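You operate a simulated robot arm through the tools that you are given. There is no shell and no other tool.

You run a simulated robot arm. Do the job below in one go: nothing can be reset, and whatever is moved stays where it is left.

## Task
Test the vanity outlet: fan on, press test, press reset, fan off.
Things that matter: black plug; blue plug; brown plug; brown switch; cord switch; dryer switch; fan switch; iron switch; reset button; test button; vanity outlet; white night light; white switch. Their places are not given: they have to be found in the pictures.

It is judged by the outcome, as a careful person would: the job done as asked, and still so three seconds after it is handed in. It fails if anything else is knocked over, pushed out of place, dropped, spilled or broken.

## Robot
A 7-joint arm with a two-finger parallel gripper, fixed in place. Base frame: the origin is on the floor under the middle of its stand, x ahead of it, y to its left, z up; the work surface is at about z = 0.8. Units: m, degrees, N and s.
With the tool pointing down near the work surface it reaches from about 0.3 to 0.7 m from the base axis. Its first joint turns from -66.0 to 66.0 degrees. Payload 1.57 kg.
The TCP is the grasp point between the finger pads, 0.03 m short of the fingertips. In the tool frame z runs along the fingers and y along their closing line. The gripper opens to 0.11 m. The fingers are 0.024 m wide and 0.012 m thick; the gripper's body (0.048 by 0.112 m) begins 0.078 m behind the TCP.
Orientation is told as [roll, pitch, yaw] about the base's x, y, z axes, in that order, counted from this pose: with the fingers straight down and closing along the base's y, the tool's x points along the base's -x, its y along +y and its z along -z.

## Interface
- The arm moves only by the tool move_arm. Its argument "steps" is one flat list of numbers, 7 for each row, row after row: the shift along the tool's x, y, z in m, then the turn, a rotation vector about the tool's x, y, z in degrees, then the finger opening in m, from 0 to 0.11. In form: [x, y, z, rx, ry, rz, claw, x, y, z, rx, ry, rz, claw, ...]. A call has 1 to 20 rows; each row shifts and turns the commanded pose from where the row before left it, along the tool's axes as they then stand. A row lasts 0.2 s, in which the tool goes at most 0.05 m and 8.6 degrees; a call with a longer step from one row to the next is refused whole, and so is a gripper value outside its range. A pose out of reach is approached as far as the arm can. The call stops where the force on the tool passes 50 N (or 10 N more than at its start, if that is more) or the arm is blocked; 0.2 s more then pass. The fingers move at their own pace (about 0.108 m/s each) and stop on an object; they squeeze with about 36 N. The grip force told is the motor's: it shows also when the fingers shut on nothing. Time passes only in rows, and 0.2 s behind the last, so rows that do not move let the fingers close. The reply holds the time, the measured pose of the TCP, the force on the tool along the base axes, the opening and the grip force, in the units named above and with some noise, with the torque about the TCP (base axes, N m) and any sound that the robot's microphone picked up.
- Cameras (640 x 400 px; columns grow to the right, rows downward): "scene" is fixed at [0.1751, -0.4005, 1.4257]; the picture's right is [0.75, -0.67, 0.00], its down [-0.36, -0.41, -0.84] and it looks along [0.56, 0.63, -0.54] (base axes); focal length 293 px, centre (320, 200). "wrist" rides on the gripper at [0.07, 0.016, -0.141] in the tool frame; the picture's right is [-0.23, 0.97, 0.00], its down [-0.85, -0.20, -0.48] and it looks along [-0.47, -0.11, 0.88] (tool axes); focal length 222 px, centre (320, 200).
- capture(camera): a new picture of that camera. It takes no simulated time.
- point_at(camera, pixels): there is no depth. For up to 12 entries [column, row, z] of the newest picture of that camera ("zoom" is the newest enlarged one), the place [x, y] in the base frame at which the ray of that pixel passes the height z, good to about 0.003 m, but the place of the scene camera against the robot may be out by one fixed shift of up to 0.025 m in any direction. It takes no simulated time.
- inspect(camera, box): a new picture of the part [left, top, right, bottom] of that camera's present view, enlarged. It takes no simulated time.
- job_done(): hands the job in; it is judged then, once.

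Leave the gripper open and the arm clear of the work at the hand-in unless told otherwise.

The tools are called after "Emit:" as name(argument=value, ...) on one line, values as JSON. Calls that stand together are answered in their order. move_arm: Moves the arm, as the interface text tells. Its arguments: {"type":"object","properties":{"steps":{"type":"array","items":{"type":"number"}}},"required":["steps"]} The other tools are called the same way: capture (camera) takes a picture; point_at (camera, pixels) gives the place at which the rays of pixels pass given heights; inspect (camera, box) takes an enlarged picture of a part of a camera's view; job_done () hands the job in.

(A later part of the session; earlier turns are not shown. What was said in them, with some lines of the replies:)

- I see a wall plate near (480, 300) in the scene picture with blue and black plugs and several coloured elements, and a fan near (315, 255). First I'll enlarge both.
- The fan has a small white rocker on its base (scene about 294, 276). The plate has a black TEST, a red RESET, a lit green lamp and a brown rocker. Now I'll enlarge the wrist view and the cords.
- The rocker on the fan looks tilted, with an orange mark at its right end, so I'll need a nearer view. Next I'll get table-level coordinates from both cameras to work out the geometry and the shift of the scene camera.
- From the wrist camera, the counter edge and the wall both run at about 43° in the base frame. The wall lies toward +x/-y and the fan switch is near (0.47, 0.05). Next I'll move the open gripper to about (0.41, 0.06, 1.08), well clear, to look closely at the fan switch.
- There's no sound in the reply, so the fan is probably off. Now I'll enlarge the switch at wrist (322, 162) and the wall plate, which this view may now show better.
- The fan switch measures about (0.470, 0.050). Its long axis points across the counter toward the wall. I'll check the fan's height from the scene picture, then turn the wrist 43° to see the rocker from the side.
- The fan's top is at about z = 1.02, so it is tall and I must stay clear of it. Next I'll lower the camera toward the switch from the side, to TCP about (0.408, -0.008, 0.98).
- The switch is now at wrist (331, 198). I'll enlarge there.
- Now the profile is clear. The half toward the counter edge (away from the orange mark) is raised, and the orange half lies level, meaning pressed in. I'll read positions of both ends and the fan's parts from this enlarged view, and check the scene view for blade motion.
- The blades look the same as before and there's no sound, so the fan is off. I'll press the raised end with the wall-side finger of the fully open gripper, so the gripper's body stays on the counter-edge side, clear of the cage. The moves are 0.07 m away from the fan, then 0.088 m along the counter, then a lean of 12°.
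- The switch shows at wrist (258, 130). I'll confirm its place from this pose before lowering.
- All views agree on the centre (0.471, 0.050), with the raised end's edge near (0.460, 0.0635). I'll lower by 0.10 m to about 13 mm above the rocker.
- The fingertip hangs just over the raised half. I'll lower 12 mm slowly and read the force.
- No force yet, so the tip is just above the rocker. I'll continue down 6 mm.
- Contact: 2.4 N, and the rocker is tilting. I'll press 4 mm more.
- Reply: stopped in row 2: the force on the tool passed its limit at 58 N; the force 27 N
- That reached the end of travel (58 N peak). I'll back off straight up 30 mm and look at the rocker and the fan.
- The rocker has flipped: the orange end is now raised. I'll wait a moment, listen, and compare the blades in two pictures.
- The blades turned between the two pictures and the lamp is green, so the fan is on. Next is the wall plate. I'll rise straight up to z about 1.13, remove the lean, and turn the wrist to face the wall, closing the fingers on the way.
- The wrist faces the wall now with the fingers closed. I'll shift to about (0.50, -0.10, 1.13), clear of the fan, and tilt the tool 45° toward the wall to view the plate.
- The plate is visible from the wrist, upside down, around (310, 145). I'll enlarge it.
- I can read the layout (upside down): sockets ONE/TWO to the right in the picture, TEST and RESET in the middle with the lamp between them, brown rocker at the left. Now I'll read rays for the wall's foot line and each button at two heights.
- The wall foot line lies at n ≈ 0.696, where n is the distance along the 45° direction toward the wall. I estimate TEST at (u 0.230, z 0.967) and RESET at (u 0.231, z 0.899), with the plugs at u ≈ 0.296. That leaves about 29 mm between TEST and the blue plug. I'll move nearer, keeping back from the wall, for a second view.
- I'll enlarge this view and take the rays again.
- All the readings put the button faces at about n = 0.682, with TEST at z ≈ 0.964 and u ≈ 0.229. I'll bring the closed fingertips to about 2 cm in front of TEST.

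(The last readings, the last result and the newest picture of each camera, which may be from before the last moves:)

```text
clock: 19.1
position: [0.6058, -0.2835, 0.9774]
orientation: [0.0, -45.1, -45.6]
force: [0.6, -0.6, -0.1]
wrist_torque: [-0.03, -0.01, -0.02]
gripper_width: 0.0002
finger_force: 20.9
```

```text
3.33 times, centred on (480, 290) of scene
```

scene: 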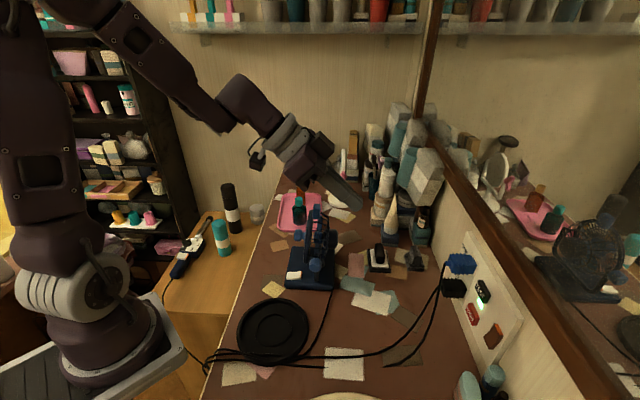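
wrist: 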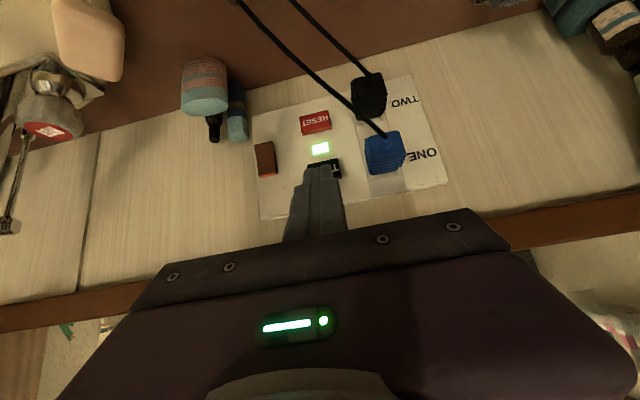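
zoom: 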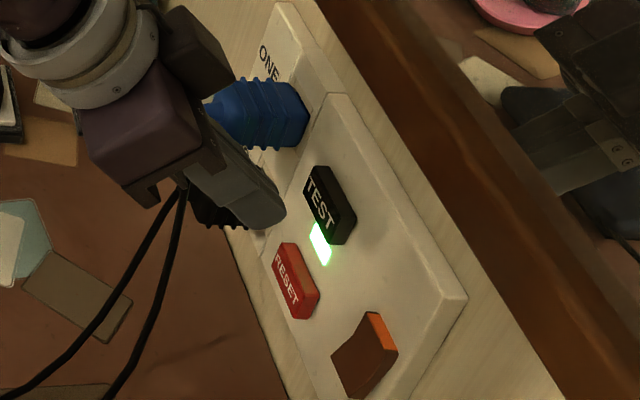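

The leading edge lines up with TEST, perhaps 5 mm above its centre. I'll lower 4 mm while moving 14 mm toward the wall, stopping just short.

Emit:
move_arm(steps=[-0.0018, 0, 0.0032, 0, 0, 0, 0, -0.0018, 0, 0.0032, 0, 0, 0, 0, -0.0018, 0, 0.0032, 0, 0, 0, 0, -0.0017, 0, 0.0031, 0, 0, 0, 0])

Emit:
inspect(camera="wrist", box=[260, 110, 400, 220])

Emit:
inspect(camera="scene", box=[450, 260, 510, 320])

```text
clock: 20.1
position: [0.6164, -0.2936, 0.9738]
orientation: [0.0, -45.2, -45.6]
force: [-0.5, -0.7, -0.6]
wrist_torque: [-0.01, 0.04, -0.02]
gripper_width: 0.0003
finger_force: 20.9
```

```text
3.64 times, centred on (330, 165) of wrist
```

zoom: 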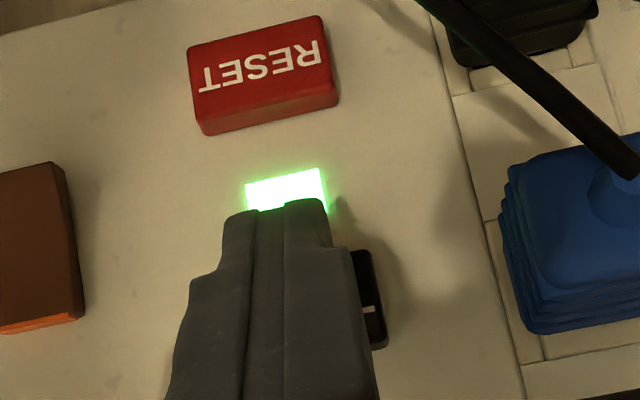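

```text
6.67 times, centred on (480, 290) of scene
```

zoom: 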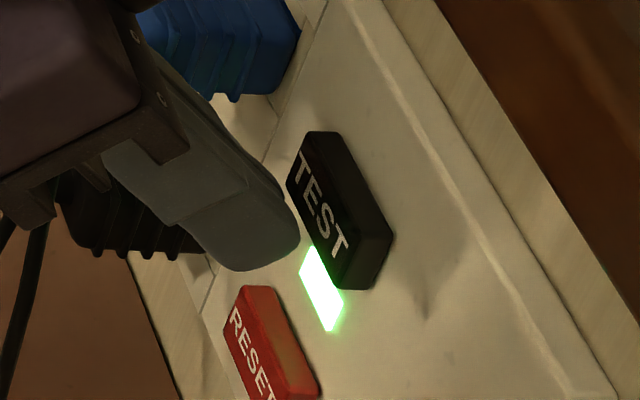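

The tip is a few millimetres from the TEST face and well centred. I'll advance 6 mm toward the wall in 2 mm rows.

Emit:
move_arm(steps=[-0.00141, 0, 0.00142, 0, 0, 0, 0, -0.00141, 0, 0.00142, 0, 0, 0, 0, -0.00141, 0, 0.00142, 0, 0, 0, 0])

Emit:
inspect(camera="scene", box=[450, 260, 510, 320])

```text
clock: 20.9
position: [0.6206, -0.2989, 0.9738]
orientation: [-0.1, -45.2, -45.7]
force: [-0.6, 1.5, 0.7]
wrist_torque: [0.0, 0.02, -0.01]
gripper_width: 0.0002
finger_force: 21.6
```

```text
6.67 times, centred on (480, 290) of scene
```

zoom: 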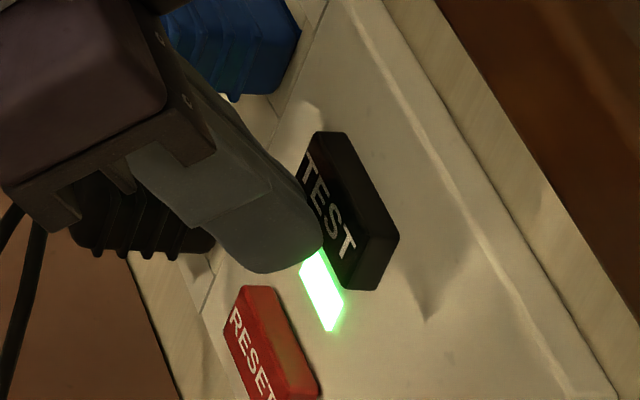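

There's slight contact (about 1.5 N pushing back from the wall). I'll press further in 1 mm rows.

Emit:
move_arm(steps=[-0.00071, 0, 0.00071, 0, 0, 0, 0, -0.00071, 0, 0.00071, 0, 0, 0, 0])

Emit:
inspect(camera="scene", box=[450, 260, 510, 320])

```text
clock: 21.5
position: [0.6216, -0.2983, 0.9726]
orientation: [0.0, -45.3, -45.6]
force: [-2.4, 2.0, 0.7]
wrist_torque: [-0.01, 0.03, 0.02]
gripper_width: 0.0
finger_force: 21.7
heard: click
```

```text
6.67 times, centred on (480, 290) of scene
```

zoom: 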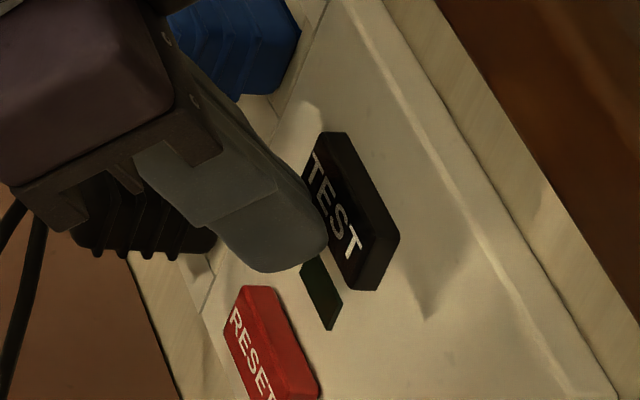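

A click was heard and the lamp went dark, so the TEST press worked. I'll back off 40 mm from the wall and check that the fan has stopped.

Emit:
move_arm(steps=[0.00942, 0, -0.00944, 0, 0, 0, 0, 0.00942, 0, -0.00944, 0, 0, 0, 0, 0.00942, 0, -0.00944, 0, 0, 0, 0, 0, 0, 0, 0, 0, 0, 0, 0, 0, 0, 0, 0, 0, 0])

Emit:
inspect(camera="scene", box=[430, 230, 550, 380])

Emit:
inspect(camera="scene", box=[570, 210, 620, 280])

Emit:
inspect(camera="wrist", box=[240, 60, 460, 220])

```text
clock: 22.7
position: [0.5949, -0.2696, 0.9735]
orientation: [-0.1, -45.2, -45.6]
force: [-0.5, 0.2, 0.6]
wrist_torque: [0.02, 0.04, 0.0]
gripper_width: 0.0
finger_force: 20.8
```

```text
2.67 times, centred on (490, 305) of scene
```

zoom: 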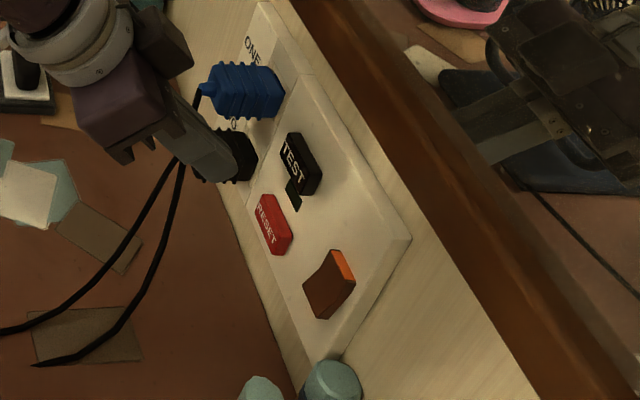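

```text
5.71 times, centred on (595, 245) of scene
```

zoom: 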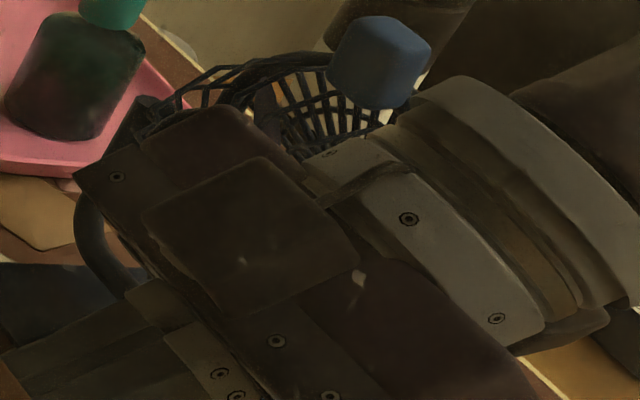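

```text
2.50 times, centred on (350, 140) of wrist
```

zoom: 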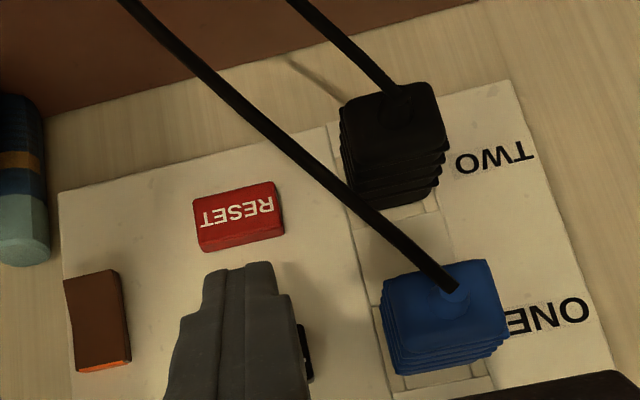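

The lamp is dark, so the outlet has tripped. RESET should be at z ≈ 0.895, u ≈ 0.230. Before lowering, I'll check where the blue plug's cord runs so the gripper stays clear of it.

Emit:
capture(camera="wrist")

Emit:
capture(camera="scene")

Emit:
point_at(camera="scene", pixels=[[383, 366, 0.8], [415, 345, 0.8], [432, 318, 0.83], [438, 292, 0.87]])

```text
taken
```

wrist: 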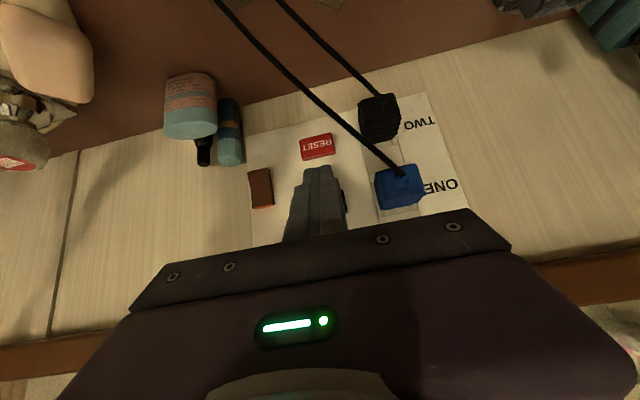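

```text
taken
```

scene: 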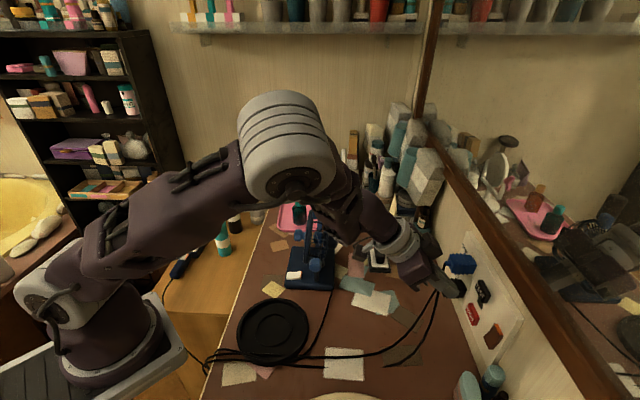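

```text
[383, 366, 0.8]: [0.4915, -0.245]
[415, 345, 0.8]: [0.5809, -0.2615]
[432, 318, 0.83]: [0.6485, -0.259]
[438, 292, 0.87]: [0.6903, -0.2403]
```

From both cameras, the blue plug's cord runs down at n ≈ 0.62, and near the finger's line it is at z ≈ 0.865–0.89. If I come in along the tool's own 45° axis, the finger stays about 20 mm above the cord. So I'll shift 26 mm sideways along tool x, then go 63 mm along the tool axis, stopping short of RESET.

Emit:
move_arm(steps=[0.013, 0, -0.0018, 0, 0, 0, 0, 0.0131, 0, -0.0018, 0, 0, 0, 0, 0, 0, 0, 0, 0, 0, 0])

Emit:
move_arm(steps=[0, 0, 0.0158, 0, 0, 0, 0, 0, 0, 0.0158, 0, 0, 0, 0, 0, 0, 0.0158, 0, 0, 0, 0, 0, 0, 0.0156, 0, 0, 0, 0, 0, 0, 0, 0, 0, 0, 0])

Emit:
inspect(camera="wrist", box=[240, 60, 460, 220])

Emit:
inspect(camera="scene", box=[430, 250, 510, 340])

```text
clock: 23.5
position: [0.5806, -0.2548, 0.9567]
orientation: [-0.1, -45.2, -45.5]
force: [0.4, -0.1, 0.1]
wrist_torque: [-0.04, 0.0, 0.0]
gripper_width: 0.0
finger_force: 21.2
```

```text
clock: 24.7
position: [0.6126, -0.2879, 0.9135]
orientation: [-0.2, -45.2, -45.6]
force: [0.3, -0.2, -0.3]
wrist_torque: [0.0, 0.03, -0.02]
gripper_width: 0.0
finger_force: 21.5
```

```text
2.50 times, centred on (350, 140) of wrist
```

zoom: 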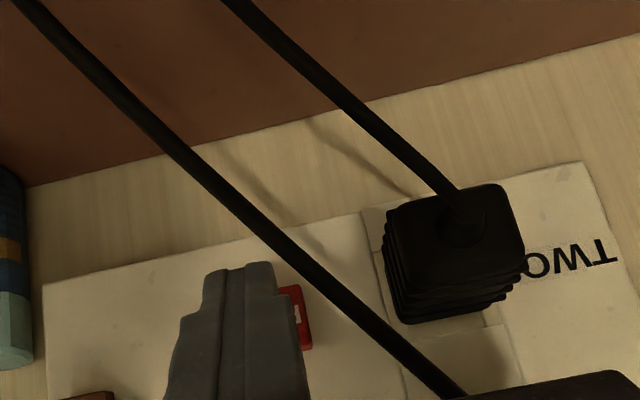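

```text
4.44 times, centred on (470, 295) of scene
```

zoom: 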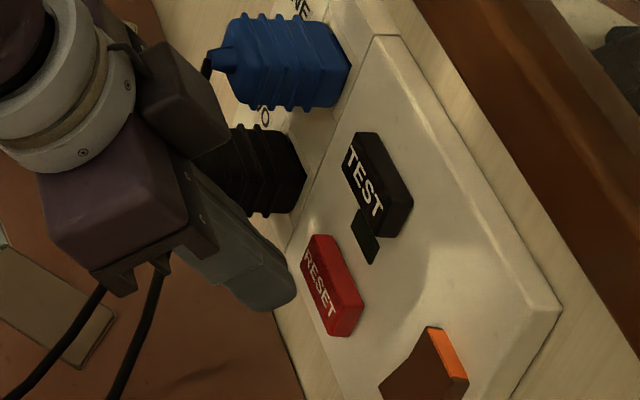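

The gripper is clear of the cord, and RESET is directly ahead of the tip, about 13 mm away. I'll advance 10 mm toward the wall while dropping 3 mm.

Emit:
move_arm(steps=[-0.00124, 0, 0.0023, 0, 0, 0, 0, -0.00124, 0, 0.0023, 0, 0, 0, 0, -0.00124, 0, 0.0023, 0, 0, 0, 0, -0.00124, 0, 0.0023, 0, 0, 0, 0])

Emit:
inspect(camera="scene", box=[440, 260, 510, 340])

Emit:
inspect(camera="wrist", box=[240, 60, 460, 220])

```text
clock: 25.7
position: [0.6185, -0.2947, 0.9093]
orientation: [-0.1, -45.2, -45.6]
force: [-0.9, 0.8, 0.0]
wrist_torque: [-0.01, -0.01, -0.01]
gripper_width: 0.0
finger_force: 21.4
```

```text
5.00 times, centred on (475, 300) of scene
```

zoom: 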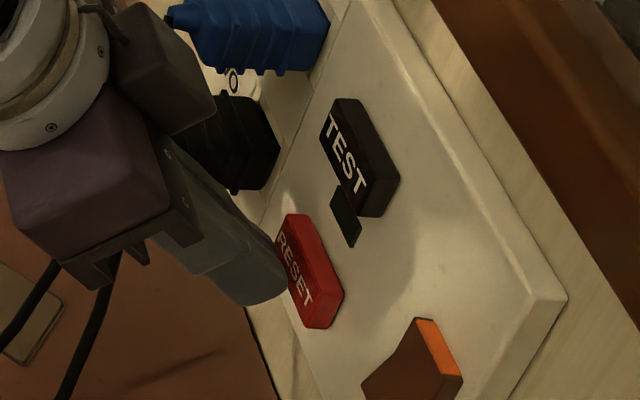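

```text
2.50 times, centred on (350, 140) of wrist
```

zoom: 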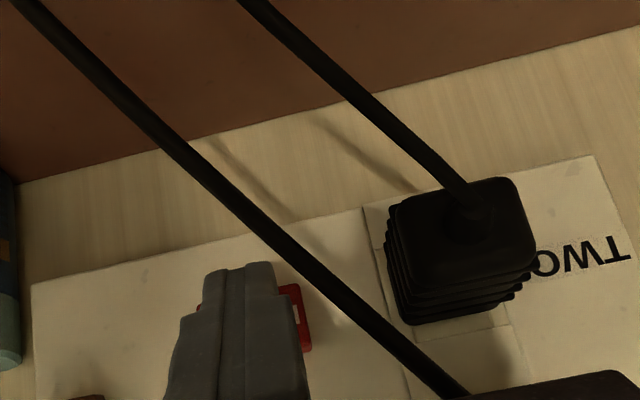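

The tip is at the RESET face, with light contact of about 1 N. I'll press on in 1 mm rows.

Emit:
move_arm(steps=[-0.00071, 0, 0.00071, 0, 0, 0, 0, -0.00071, 0, 0.00071, 0, 0, 0, 0, -0.00071, 0, 0.00071, 0, 0, 0, 0, -0.00071, 0, 0.00071, 0, 0, 0, 0])

Emit:
inspect(camera="scene", box=[440, 260, 510, 340])

```text
clock: 26.7
position: [0.6217, -0.2978, 0.9102]
orientation: [-0.1, -45.2, -45.6]
force: [-1.5, 1.7, -0.1]
wrist_torque: [0.02, -0.02, 0.02]
gripper_width: 0.0001
finger_force: 21.6
```

```text
5.00 times, centred on (475, 300) of scene
```

zoom: 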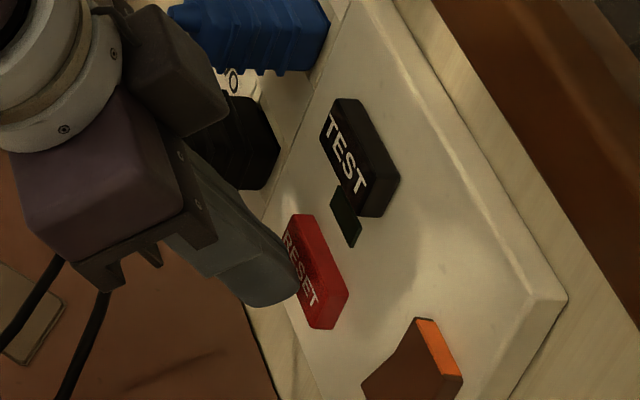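

Force is about 2.3 N and there's no click yet. I'll press another 2 mm.

Emit:
move_arm(steps=[-0.00071, 0, 0.00071, 0, 0, 0, 0, -0.00071, 0, 0.00071, 0, 0, 0, 0])

Emit:
inspect(camera="scene", box=[440, 260, 510, 340])

```text
clock: 27.3
position: [0.6221, -0.2985, 0.9107]
orientation: [-0.1, -45.2, -45.7]
force: [-1.8, 2.6, -0.4]
wrist_torque: [0.06, 0.0, 0.02]
gripper_width: 0.0001
finger_force: 21.4
heard: click
```

```text
5.00 times, centred on (475, 300) of scene
```

zoom: 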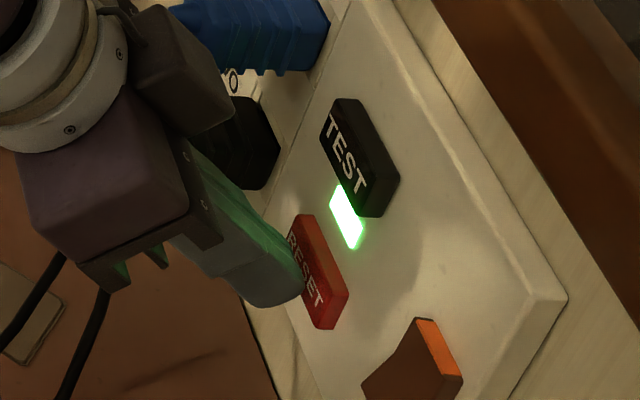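

A click was heard and the lamp is green again, so the RESET press worked. I'll back straight off and retreat along the tool axis to the earlier safe spot near (0.50, -0.10, 1.13).

Emit:
move_arm(steps=[0.0035, 0, -0.0035, 0, 0, 0, 0, 0, 0, -0.02, 0, 0, 0, 0, 0, 0, -0.045, 0, 0, 0, 0, 0, 0, -0.045, 0, 0, 0, 0, 0, 0, -0.045, 0, 0, 0, 0, 0, 0, -0.045, 0, 0, 0, 0, 0.0012, 0.01707, -0.0388, 0, 0, 0, 0, 0.0012, 0.01707, -0.0388, 0, 0, 0, 0, 0.0012, 0.01707, -0.0388, 0, 0, 0, 0, 0, 0, 0, 0, 0, 0, 0])

Emit:
inspect(camera="scene", box=[430, 230, 550, 380])

Emit:
inspect(camera="scene", box=[570, 210, 620, 280])

```text
clock: 29.5
position: [0.4956, -0.096, 1.1302]
orientation: [0.1, -45.2, -45.5]
force: [-0.1, -0.1, 0.7]
wrist_torque: [0.01, -0.01, -0.01]
gripper_width: 0.0
finger_force: 21.4
```

```text
2.67 times, centred on (490, 305) of scene
```

zoom: 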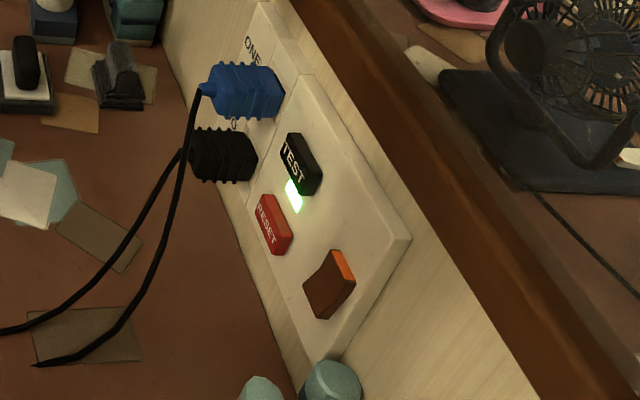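

```text
5.71 times, centred on (595, 245) of scene
```

zoom: 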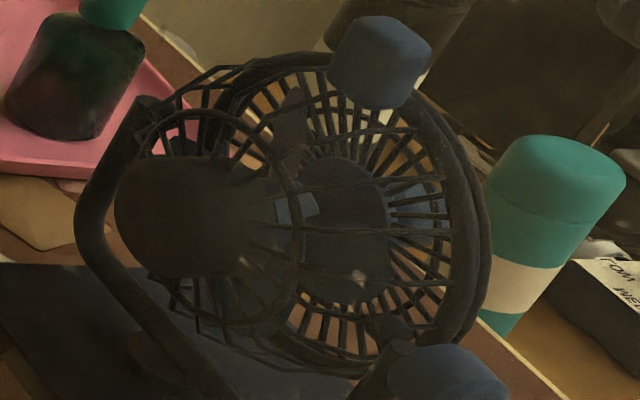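

The lamp is lit and the blades are at a new angle, so the fan is running again. I'll return over the counter-edge side by undoing the tilt, moving back to (0.426, 0.102, 1.13), and turning the wrist back.

Emit:
move_arm(steps=[0, 0, 0, 0, 7.53, 0, 0, 0, 0, 0, 0, 7.53, 0, 0, 0, 0, 0, 0, 7.53, 0, 0, 0, 0, 0, 0, 7.53, 0, 0, 0, 0, 0, 0, 7.53, 0, 0, 0, 0, 0, 0, 7.53, 0, 0, 0.038, 0.01776, 0, 0, 0, 0, 0, 0.038, 0.01776, 0, 0, 0, 0, 0, 0.038, 0.01776, 0, 0, 0, 0, 0, 0.038, 0.01776, 0, 0, 0, 0, 0, 0.038, 0.01776, 0, 0, 0, 0, 0, 0, 0, 0, 0, 0, 0, 0])

Emit:
move_arm(steps=[0, 0, 0, 0, 0, -8.05, 0, 0, 0, 0, 0, 0, -8.05, 0, 0, 0, 0, 0, 0, -8.05, 0, 0, 0, 0, 0, 0, -8.05, 0, 0, 0, 0, 0, 0, -8.05, 0, 0, 0, 0, 0, 0, -8.05, 0.03, 0, 0, 0, 0, 0, -8.05, 0.06, 0, 0, 0, 0, 0, -8.05, 0.09, 0, 0, 0, 0, 0, -8.05, 0.11, 0, 0, 0, 0, 0, -8.05, 0.11, 0, 0, 0, 0, 0, -8.05, 0.11, 0, 0, 0, 0, -6, 0, 0.11, 0, 0, 0, 0, -6, 0, 0.11, 0, 0, 0, 0, 0, 0, 0.11])

Emit:
capture(camera="wrist")

Emit:
inspect(camera="wrist", box=[200, 110, 330, 230])

```text
clock: 32.1
position: [0.4246, 0.1027, 1.13]
orientation: [-0.1, -0.1, -45.7]
force: [-0.3, 0.1, 0.0]
wrist_torque: [0.02, -0.07, 0.0]
gripper_width: 0.0001
finger_force: 22.0
```

```text
clock: 35.1
position: [0.4272, 0.1012, 1.129]
orientation: [0.0, -11.9, 42.9]
force: [-0.5, -0.6, -0.4]
wrist_torque: [-0.01, -0.01, 0.01]
gripper_width: 0.11
finger_force: 0.0
```

```text
taken
```

wrist: 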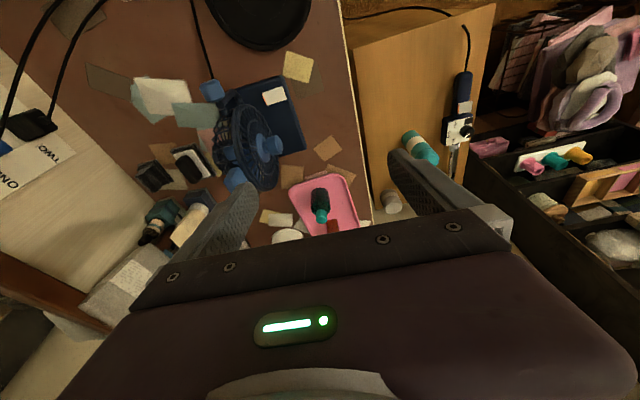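

```text
3.33 times, centred on (265, 170) of wrist
```

zoom: 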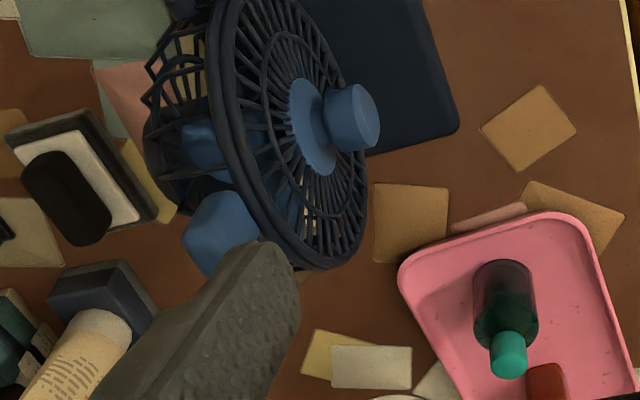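

The arm is back above the counter edge with the gripper open. The orange end is now the raised one, and its press point is about (0.479, 0.043). The cage front is roughly 8 mm beyond the finger's outer edge. I'll shift 17 mm toward the fan and lower to about z = 0.934, then check clearance.

Emit:
move_arm(steps=[0.00215, -0.0171, -0.0005, 0, 0, 0, 0.11, 0.01015, 0, 0.0477, 0, 0, 0, 0.11, 0.01015, 0, 0.0477, 0, 0, 0, 0.11, 0.01015, 0, 0.0477, 0, 0, 0, 0.11, 0.00937, 0, 0.044, 0, 0, 0, 0.11, 0, 0, 0, 0, 0, 0, 0.11])

Emit:
inspect(camera="wrist", box=[170, 90, 330, 230])

Emit:
inspect(camera="scene", box=[265, 190, 355, 300])

```text
clock: 36.5
position: [0.4374, 0.0853, 0.9393]
orientation: [0.0, -11.9, 42.9]
force: [-0.3, 0.0, 0.1]
wrist_torque: [0.03, 0.0, 0.01]
gripper_width: 0.11
finger_force: 0.0
```

```text
2.86 times, centred on (250, 160) of wrist
```

zoom: 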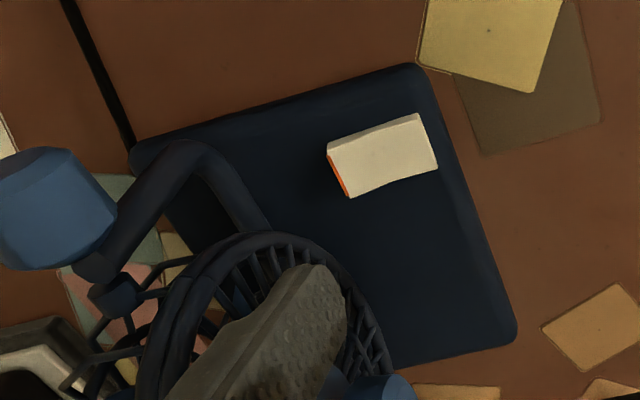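

```text
3.64 times, centred on (310, 245) of scene
```

zoom: 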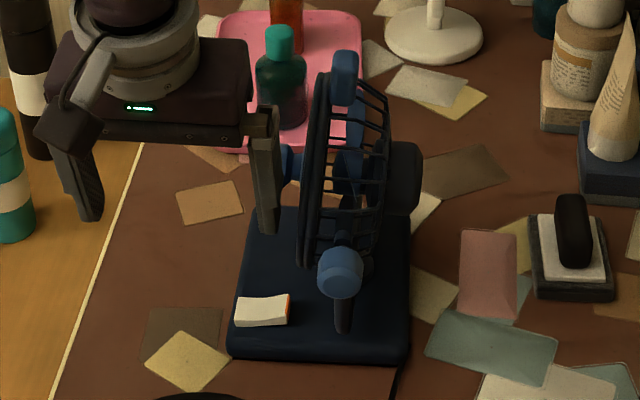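

The gap between finger and cage looks like about 12 mm. I'll continue down to about 13 mm above the rocker.

Emit:
move_arm(steps=[0.0055, 0.0007, 0.0289, 0, 0, 0, 0.11, 0.0055, 0.0007, 0.0289, 0, 0, 0, 0.11, 0, 0, 0, 0, 0, 0, 0.11])

Emit:
inspect(camera="wrist", box=[190, 130, 310, 230])

Emit:
inspect(camera="scene", box=[265, 220, 355, 300])

```text
clock: 37.3
position: [0.4383, 0.0888, 0.8795]
orientation: [0.0, -11.9, 42.9]
force: [0.9, -0.4, -0.9]
wrist_torque: [-0.03, 0.0, 0.03]
gripper_width: 0.1099
finger_force: 0.1
```

```text
4.00 times, centred on (250, 180) of wrist
```

zoom: 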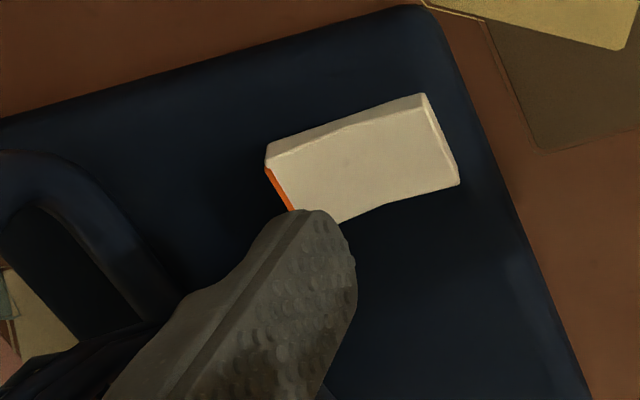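

```text
5.00 times, centred on (310, 260) of scene
```

zoom: 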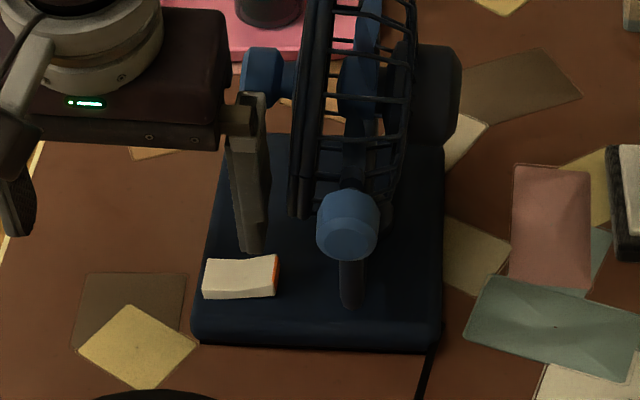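

The finger is over the orange half, but its inner edge is near the pivot. I'll shift 3 mm toward the orange end while lowering 10 mm.

Emit:
move_arm(steps=[0, -0.0015, 0, 0, 0, 0, 0.11, 0, -0.0015, 0, 0, 0, 0, 0.11, 0.00083, 0, 0.00391, 0, 0, 0, 0.11, 0.00083, 0, 0.00391, 0, 0, 0, 0.11, 0.00042, 0, 0.00196, 0, 0, 0, 0.11])

Emit:
inspect(camera="wrist", box=[190, 130, 310, 230])

Emit:
inspect(camera="scene", box=[265, 220, 355, 300])

```text
clock: 38.5
position: [0.4398, 0.086, 0.8689]
orientation: [0.0, -12.0, 43.0]
force: [-0.5, 0.1, -0.2]
wrist_torque: [-0.01, 0.0, 0.02]
gripper_width: 0.1099
finger_force: 0.1
```

```text
4.00 times, centred on (250, 180) of wrist
```

zoom: 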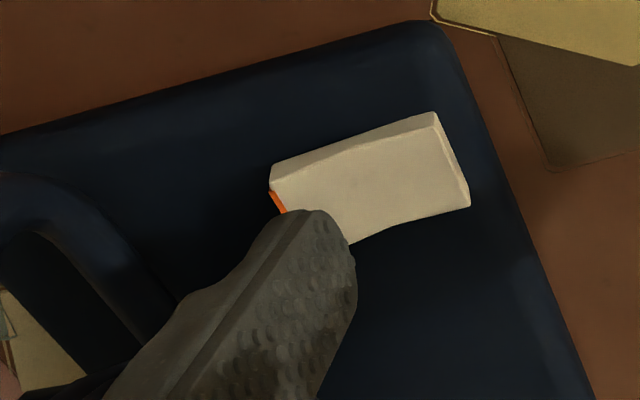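

```text
5.00 times, centred on (310, 260) of scene
```

zoom: 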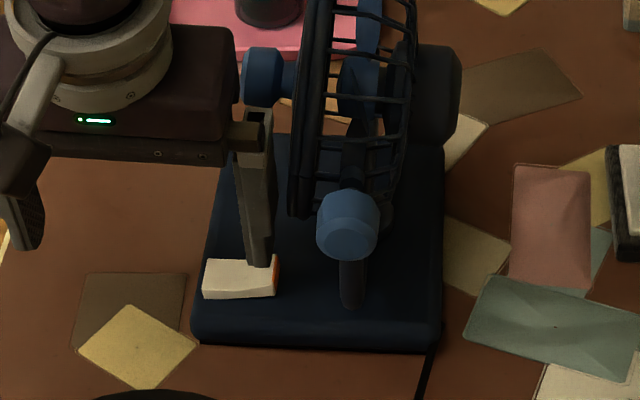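

The tip is on the raised orange half. I'll press down in small rows, 6 mm total.

Emit:
move_arm(steps=[0.00042, 0, 0.00196, 0, 0, 0, 0.11, 0.00042, 0, 0.00196, 0, 0, 0, 0.11, 0.00042, 0, 0.00196, 0, 0, 0, 0.11])

Emit:
inspect(camera="scene", box=[285, 255, 325, 285])

Emit:
inspect(camera="wrist", box=[190, 130, 310, 230])

```text
clock: 39.3
position: [0.4394, 0.0861, 0.8638]
orientation: [0.0, -11.9, 43.0]
force: [-0.4, -0.2, 0.4]
wrist_torque: [-0.01, 0.04, -0.01]
gripper_width: 0.1098
finger_force: 0.1
```

```text
13.33 times, centred on (305, 270) of scene
```

zoom: 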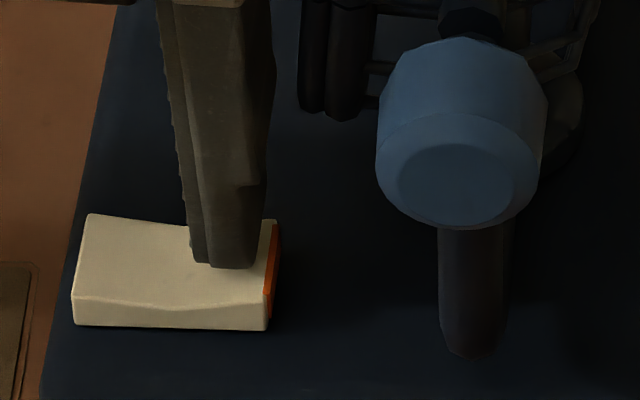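

```text
4.00 times, centred on (250, 180) of wrist
```

zoom: 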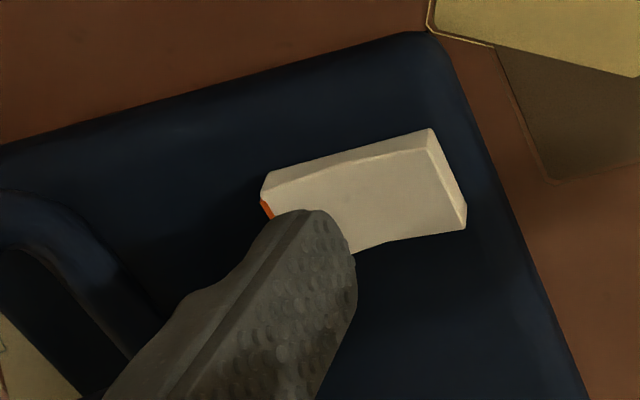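

The rocker is about half-way over. I'll press 3 mm more, in 1 mm rows.

Emit:
move_arm(steps=[0.00021, 0, 0.00098, 0, 0, 0, 0.11, 0.00021, 0, 0.00098, 0, 0, 0, 0.11, 0.00021, 0, 0.00098, 0, 0, 0, 0.11])

Emit:
inspect(camera="scene", box=[285, 255, 325, 285])

```text
clock: 40.1
position: [0.4408, 0.086, 0.863]
orientation: [-0.3, -12.3, 42.9]
force: [-3.7, -0.3, 16.7]
wrist_torque: [-0.73, -0.45, -0.22]
gripper_width: 0.1085
finger_force: 0.0
stopped in row 3: the force on the tool passed its limit at 57 N (the readings are from after the stop); the commanded pose is now the measured one
```

```text
13.33 times, centred on (305, 270) of scene
```

zoom: 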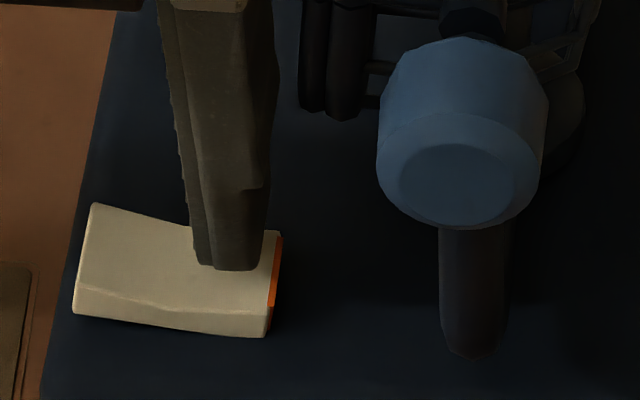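

The rocker has gone fully over: the counter-edge end is raised again and the orange end is down, as at the start. I'll rise straight up.

Emit:
move_arm(steps=[-0.00213, 0, -0.00977, 0, 0, 0, 0.11, -0.00213, 0, -0.00977, 0, 0, 0, 0.11, -0.00426, 0, -0.01954, 0, 0, 0, 0.11, -0.00852, 0, -0.0391, 0, 0, 0, 0.11, -0.01, 0, -0.0469, 0, 0, 0, 0.11, -0.01, 0, -0.0469, 0, 0, 0, 0.11, -0.01, 0, -0.0469, 0, 0, 0, 0.11, -0.01, 0, -0.0469, 0, 0, 0, 0.11, 0, 0, 0, 0, 0, 0, 0.11])

Emit:
capture(camera="scene")

Emit:
inspect(camera="scene", box=[570, 210, 620, 280])

Emit:
inspect(camera="scene", box=[275, 260, 315, 290])

Emit:
inspect(camera="scene", box=[430, 230, 550, 380])

```text
clock: 42.1
position: [0.4396, 0.0858, 1.1345]
orientation: [-0.2, -12.2, 43.0]
force: [0.6, -1.0, -0.3]
wrist_torque: [0.0, -0.01, 0.02]
gripper_width: 0.1101
finger_force: 0.0
```

```text
taken
```

scene: 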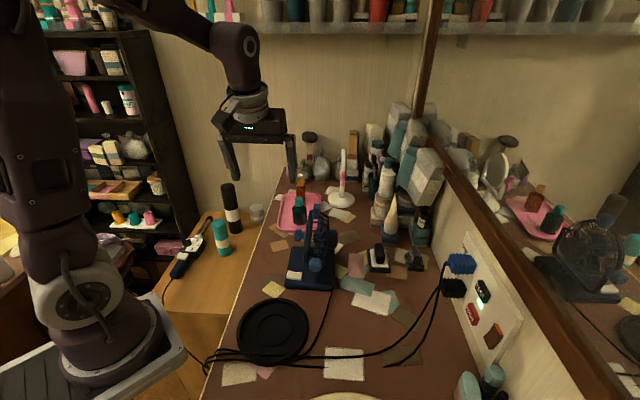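

```text
5.71 times, centred on (595, 245) of scene
```

zoom: 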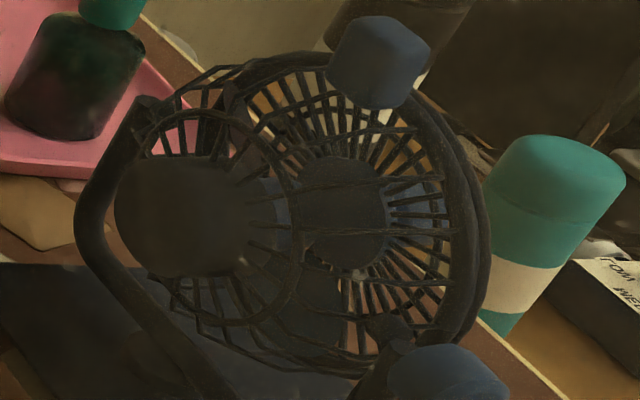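

```text
13.33 times, centred on (295, 275) of scene
```

zoom: 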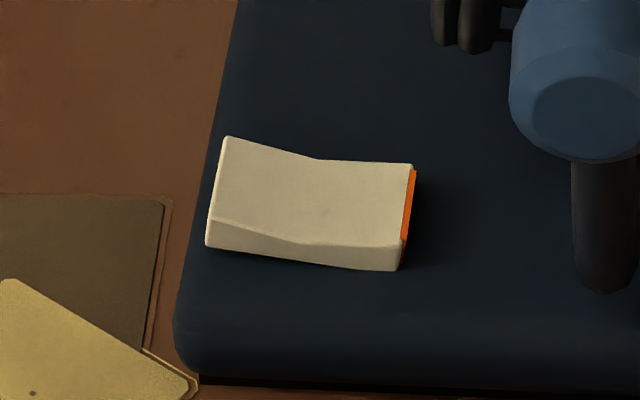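

```text
2.67 times, centred on (490, 305) of scene
```

zoom: 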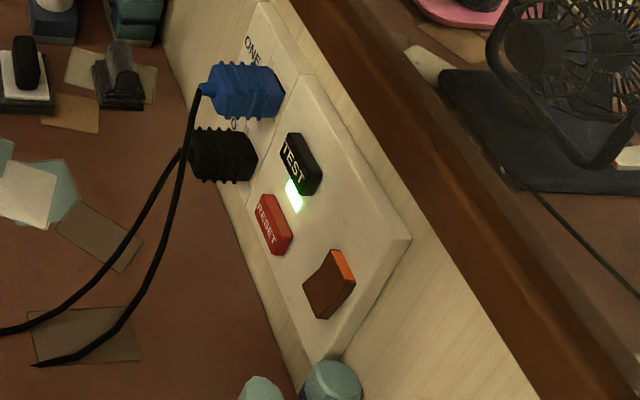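

The rocker and fan base look exactly as in the first pictures, and the lamp is green. I'll wait while levelling the tool, then check the blades have stopped.

Emit:
move_arm(steps=[0, 0, 0, 0, 6, 0, 0.11, 0, 0, 0, 0, 6, 0, 0.11, 0, 0, -0.03, 0, 0, 0, 0.11, 0, 0, 0, 0, 0, 0, 0.11, 0, 0, 0, 0, 0, 0, 0.11])

Emit:
inspect(camera="scene", box=[570, 210, 620, 280])

Emit:
capture(camera="wrist")

```text
clock: 43.4
position: [0.439, 0.0863, 1.1632]
orientation: [-0.3, -0.2, 42.9]
force: [-0.6, -0.2, 0.5]
wrist_torque: [-0.05, -0.03, 0.0]
gripper_width: 0.1101
finger_force: 0.0
```

```text
5.71 times, centred on (595, 245) of scene
```

zoom: 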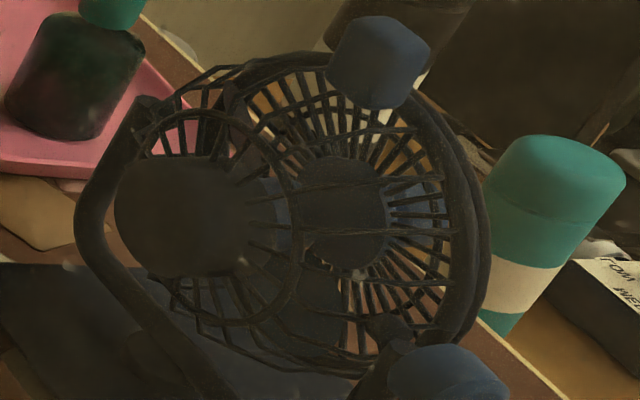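

```text
taken
```

wrist: 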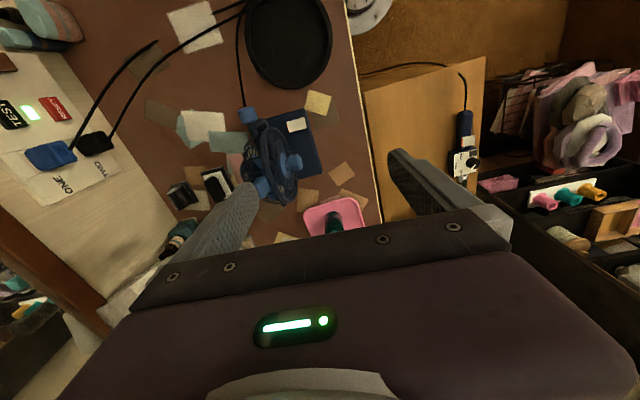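

The blades are in the same place in both pictures, so the fan is off. The lamp is green, nothing else has moved, and the open gripper is well clear at z about 1.16. I'm handing the job in.

Emit:
job_done()

```text
The job is handed in.
```

I tested the vanity outlet in the order you asked and handed the job in.

1. **Fan on:** I pressed the raised end of the fan switch. The blades had moved between two pictures, so it was running.
2. **Test:** I pressed the test button. It clicked and the outlet's green lamp went dark. The arm blocked most of the view, so I didn't see the fan itself stop.
3. **Reset:** I pressed the reset button. It clicked, the lamp came back on, and the fan blades were at a new angle.
4. **Fan off:** I pressed the orange end of the fan switch. The blades were still in two later pictures, and the switch was back in its starting position.

Both presses on the fan switch reached the end of its travel, with force peaks of 58 N and 57 N. The fan's base did not shift, and nothing else looked moved. The gripper was left open and well clear, at about z = 1.16 m.
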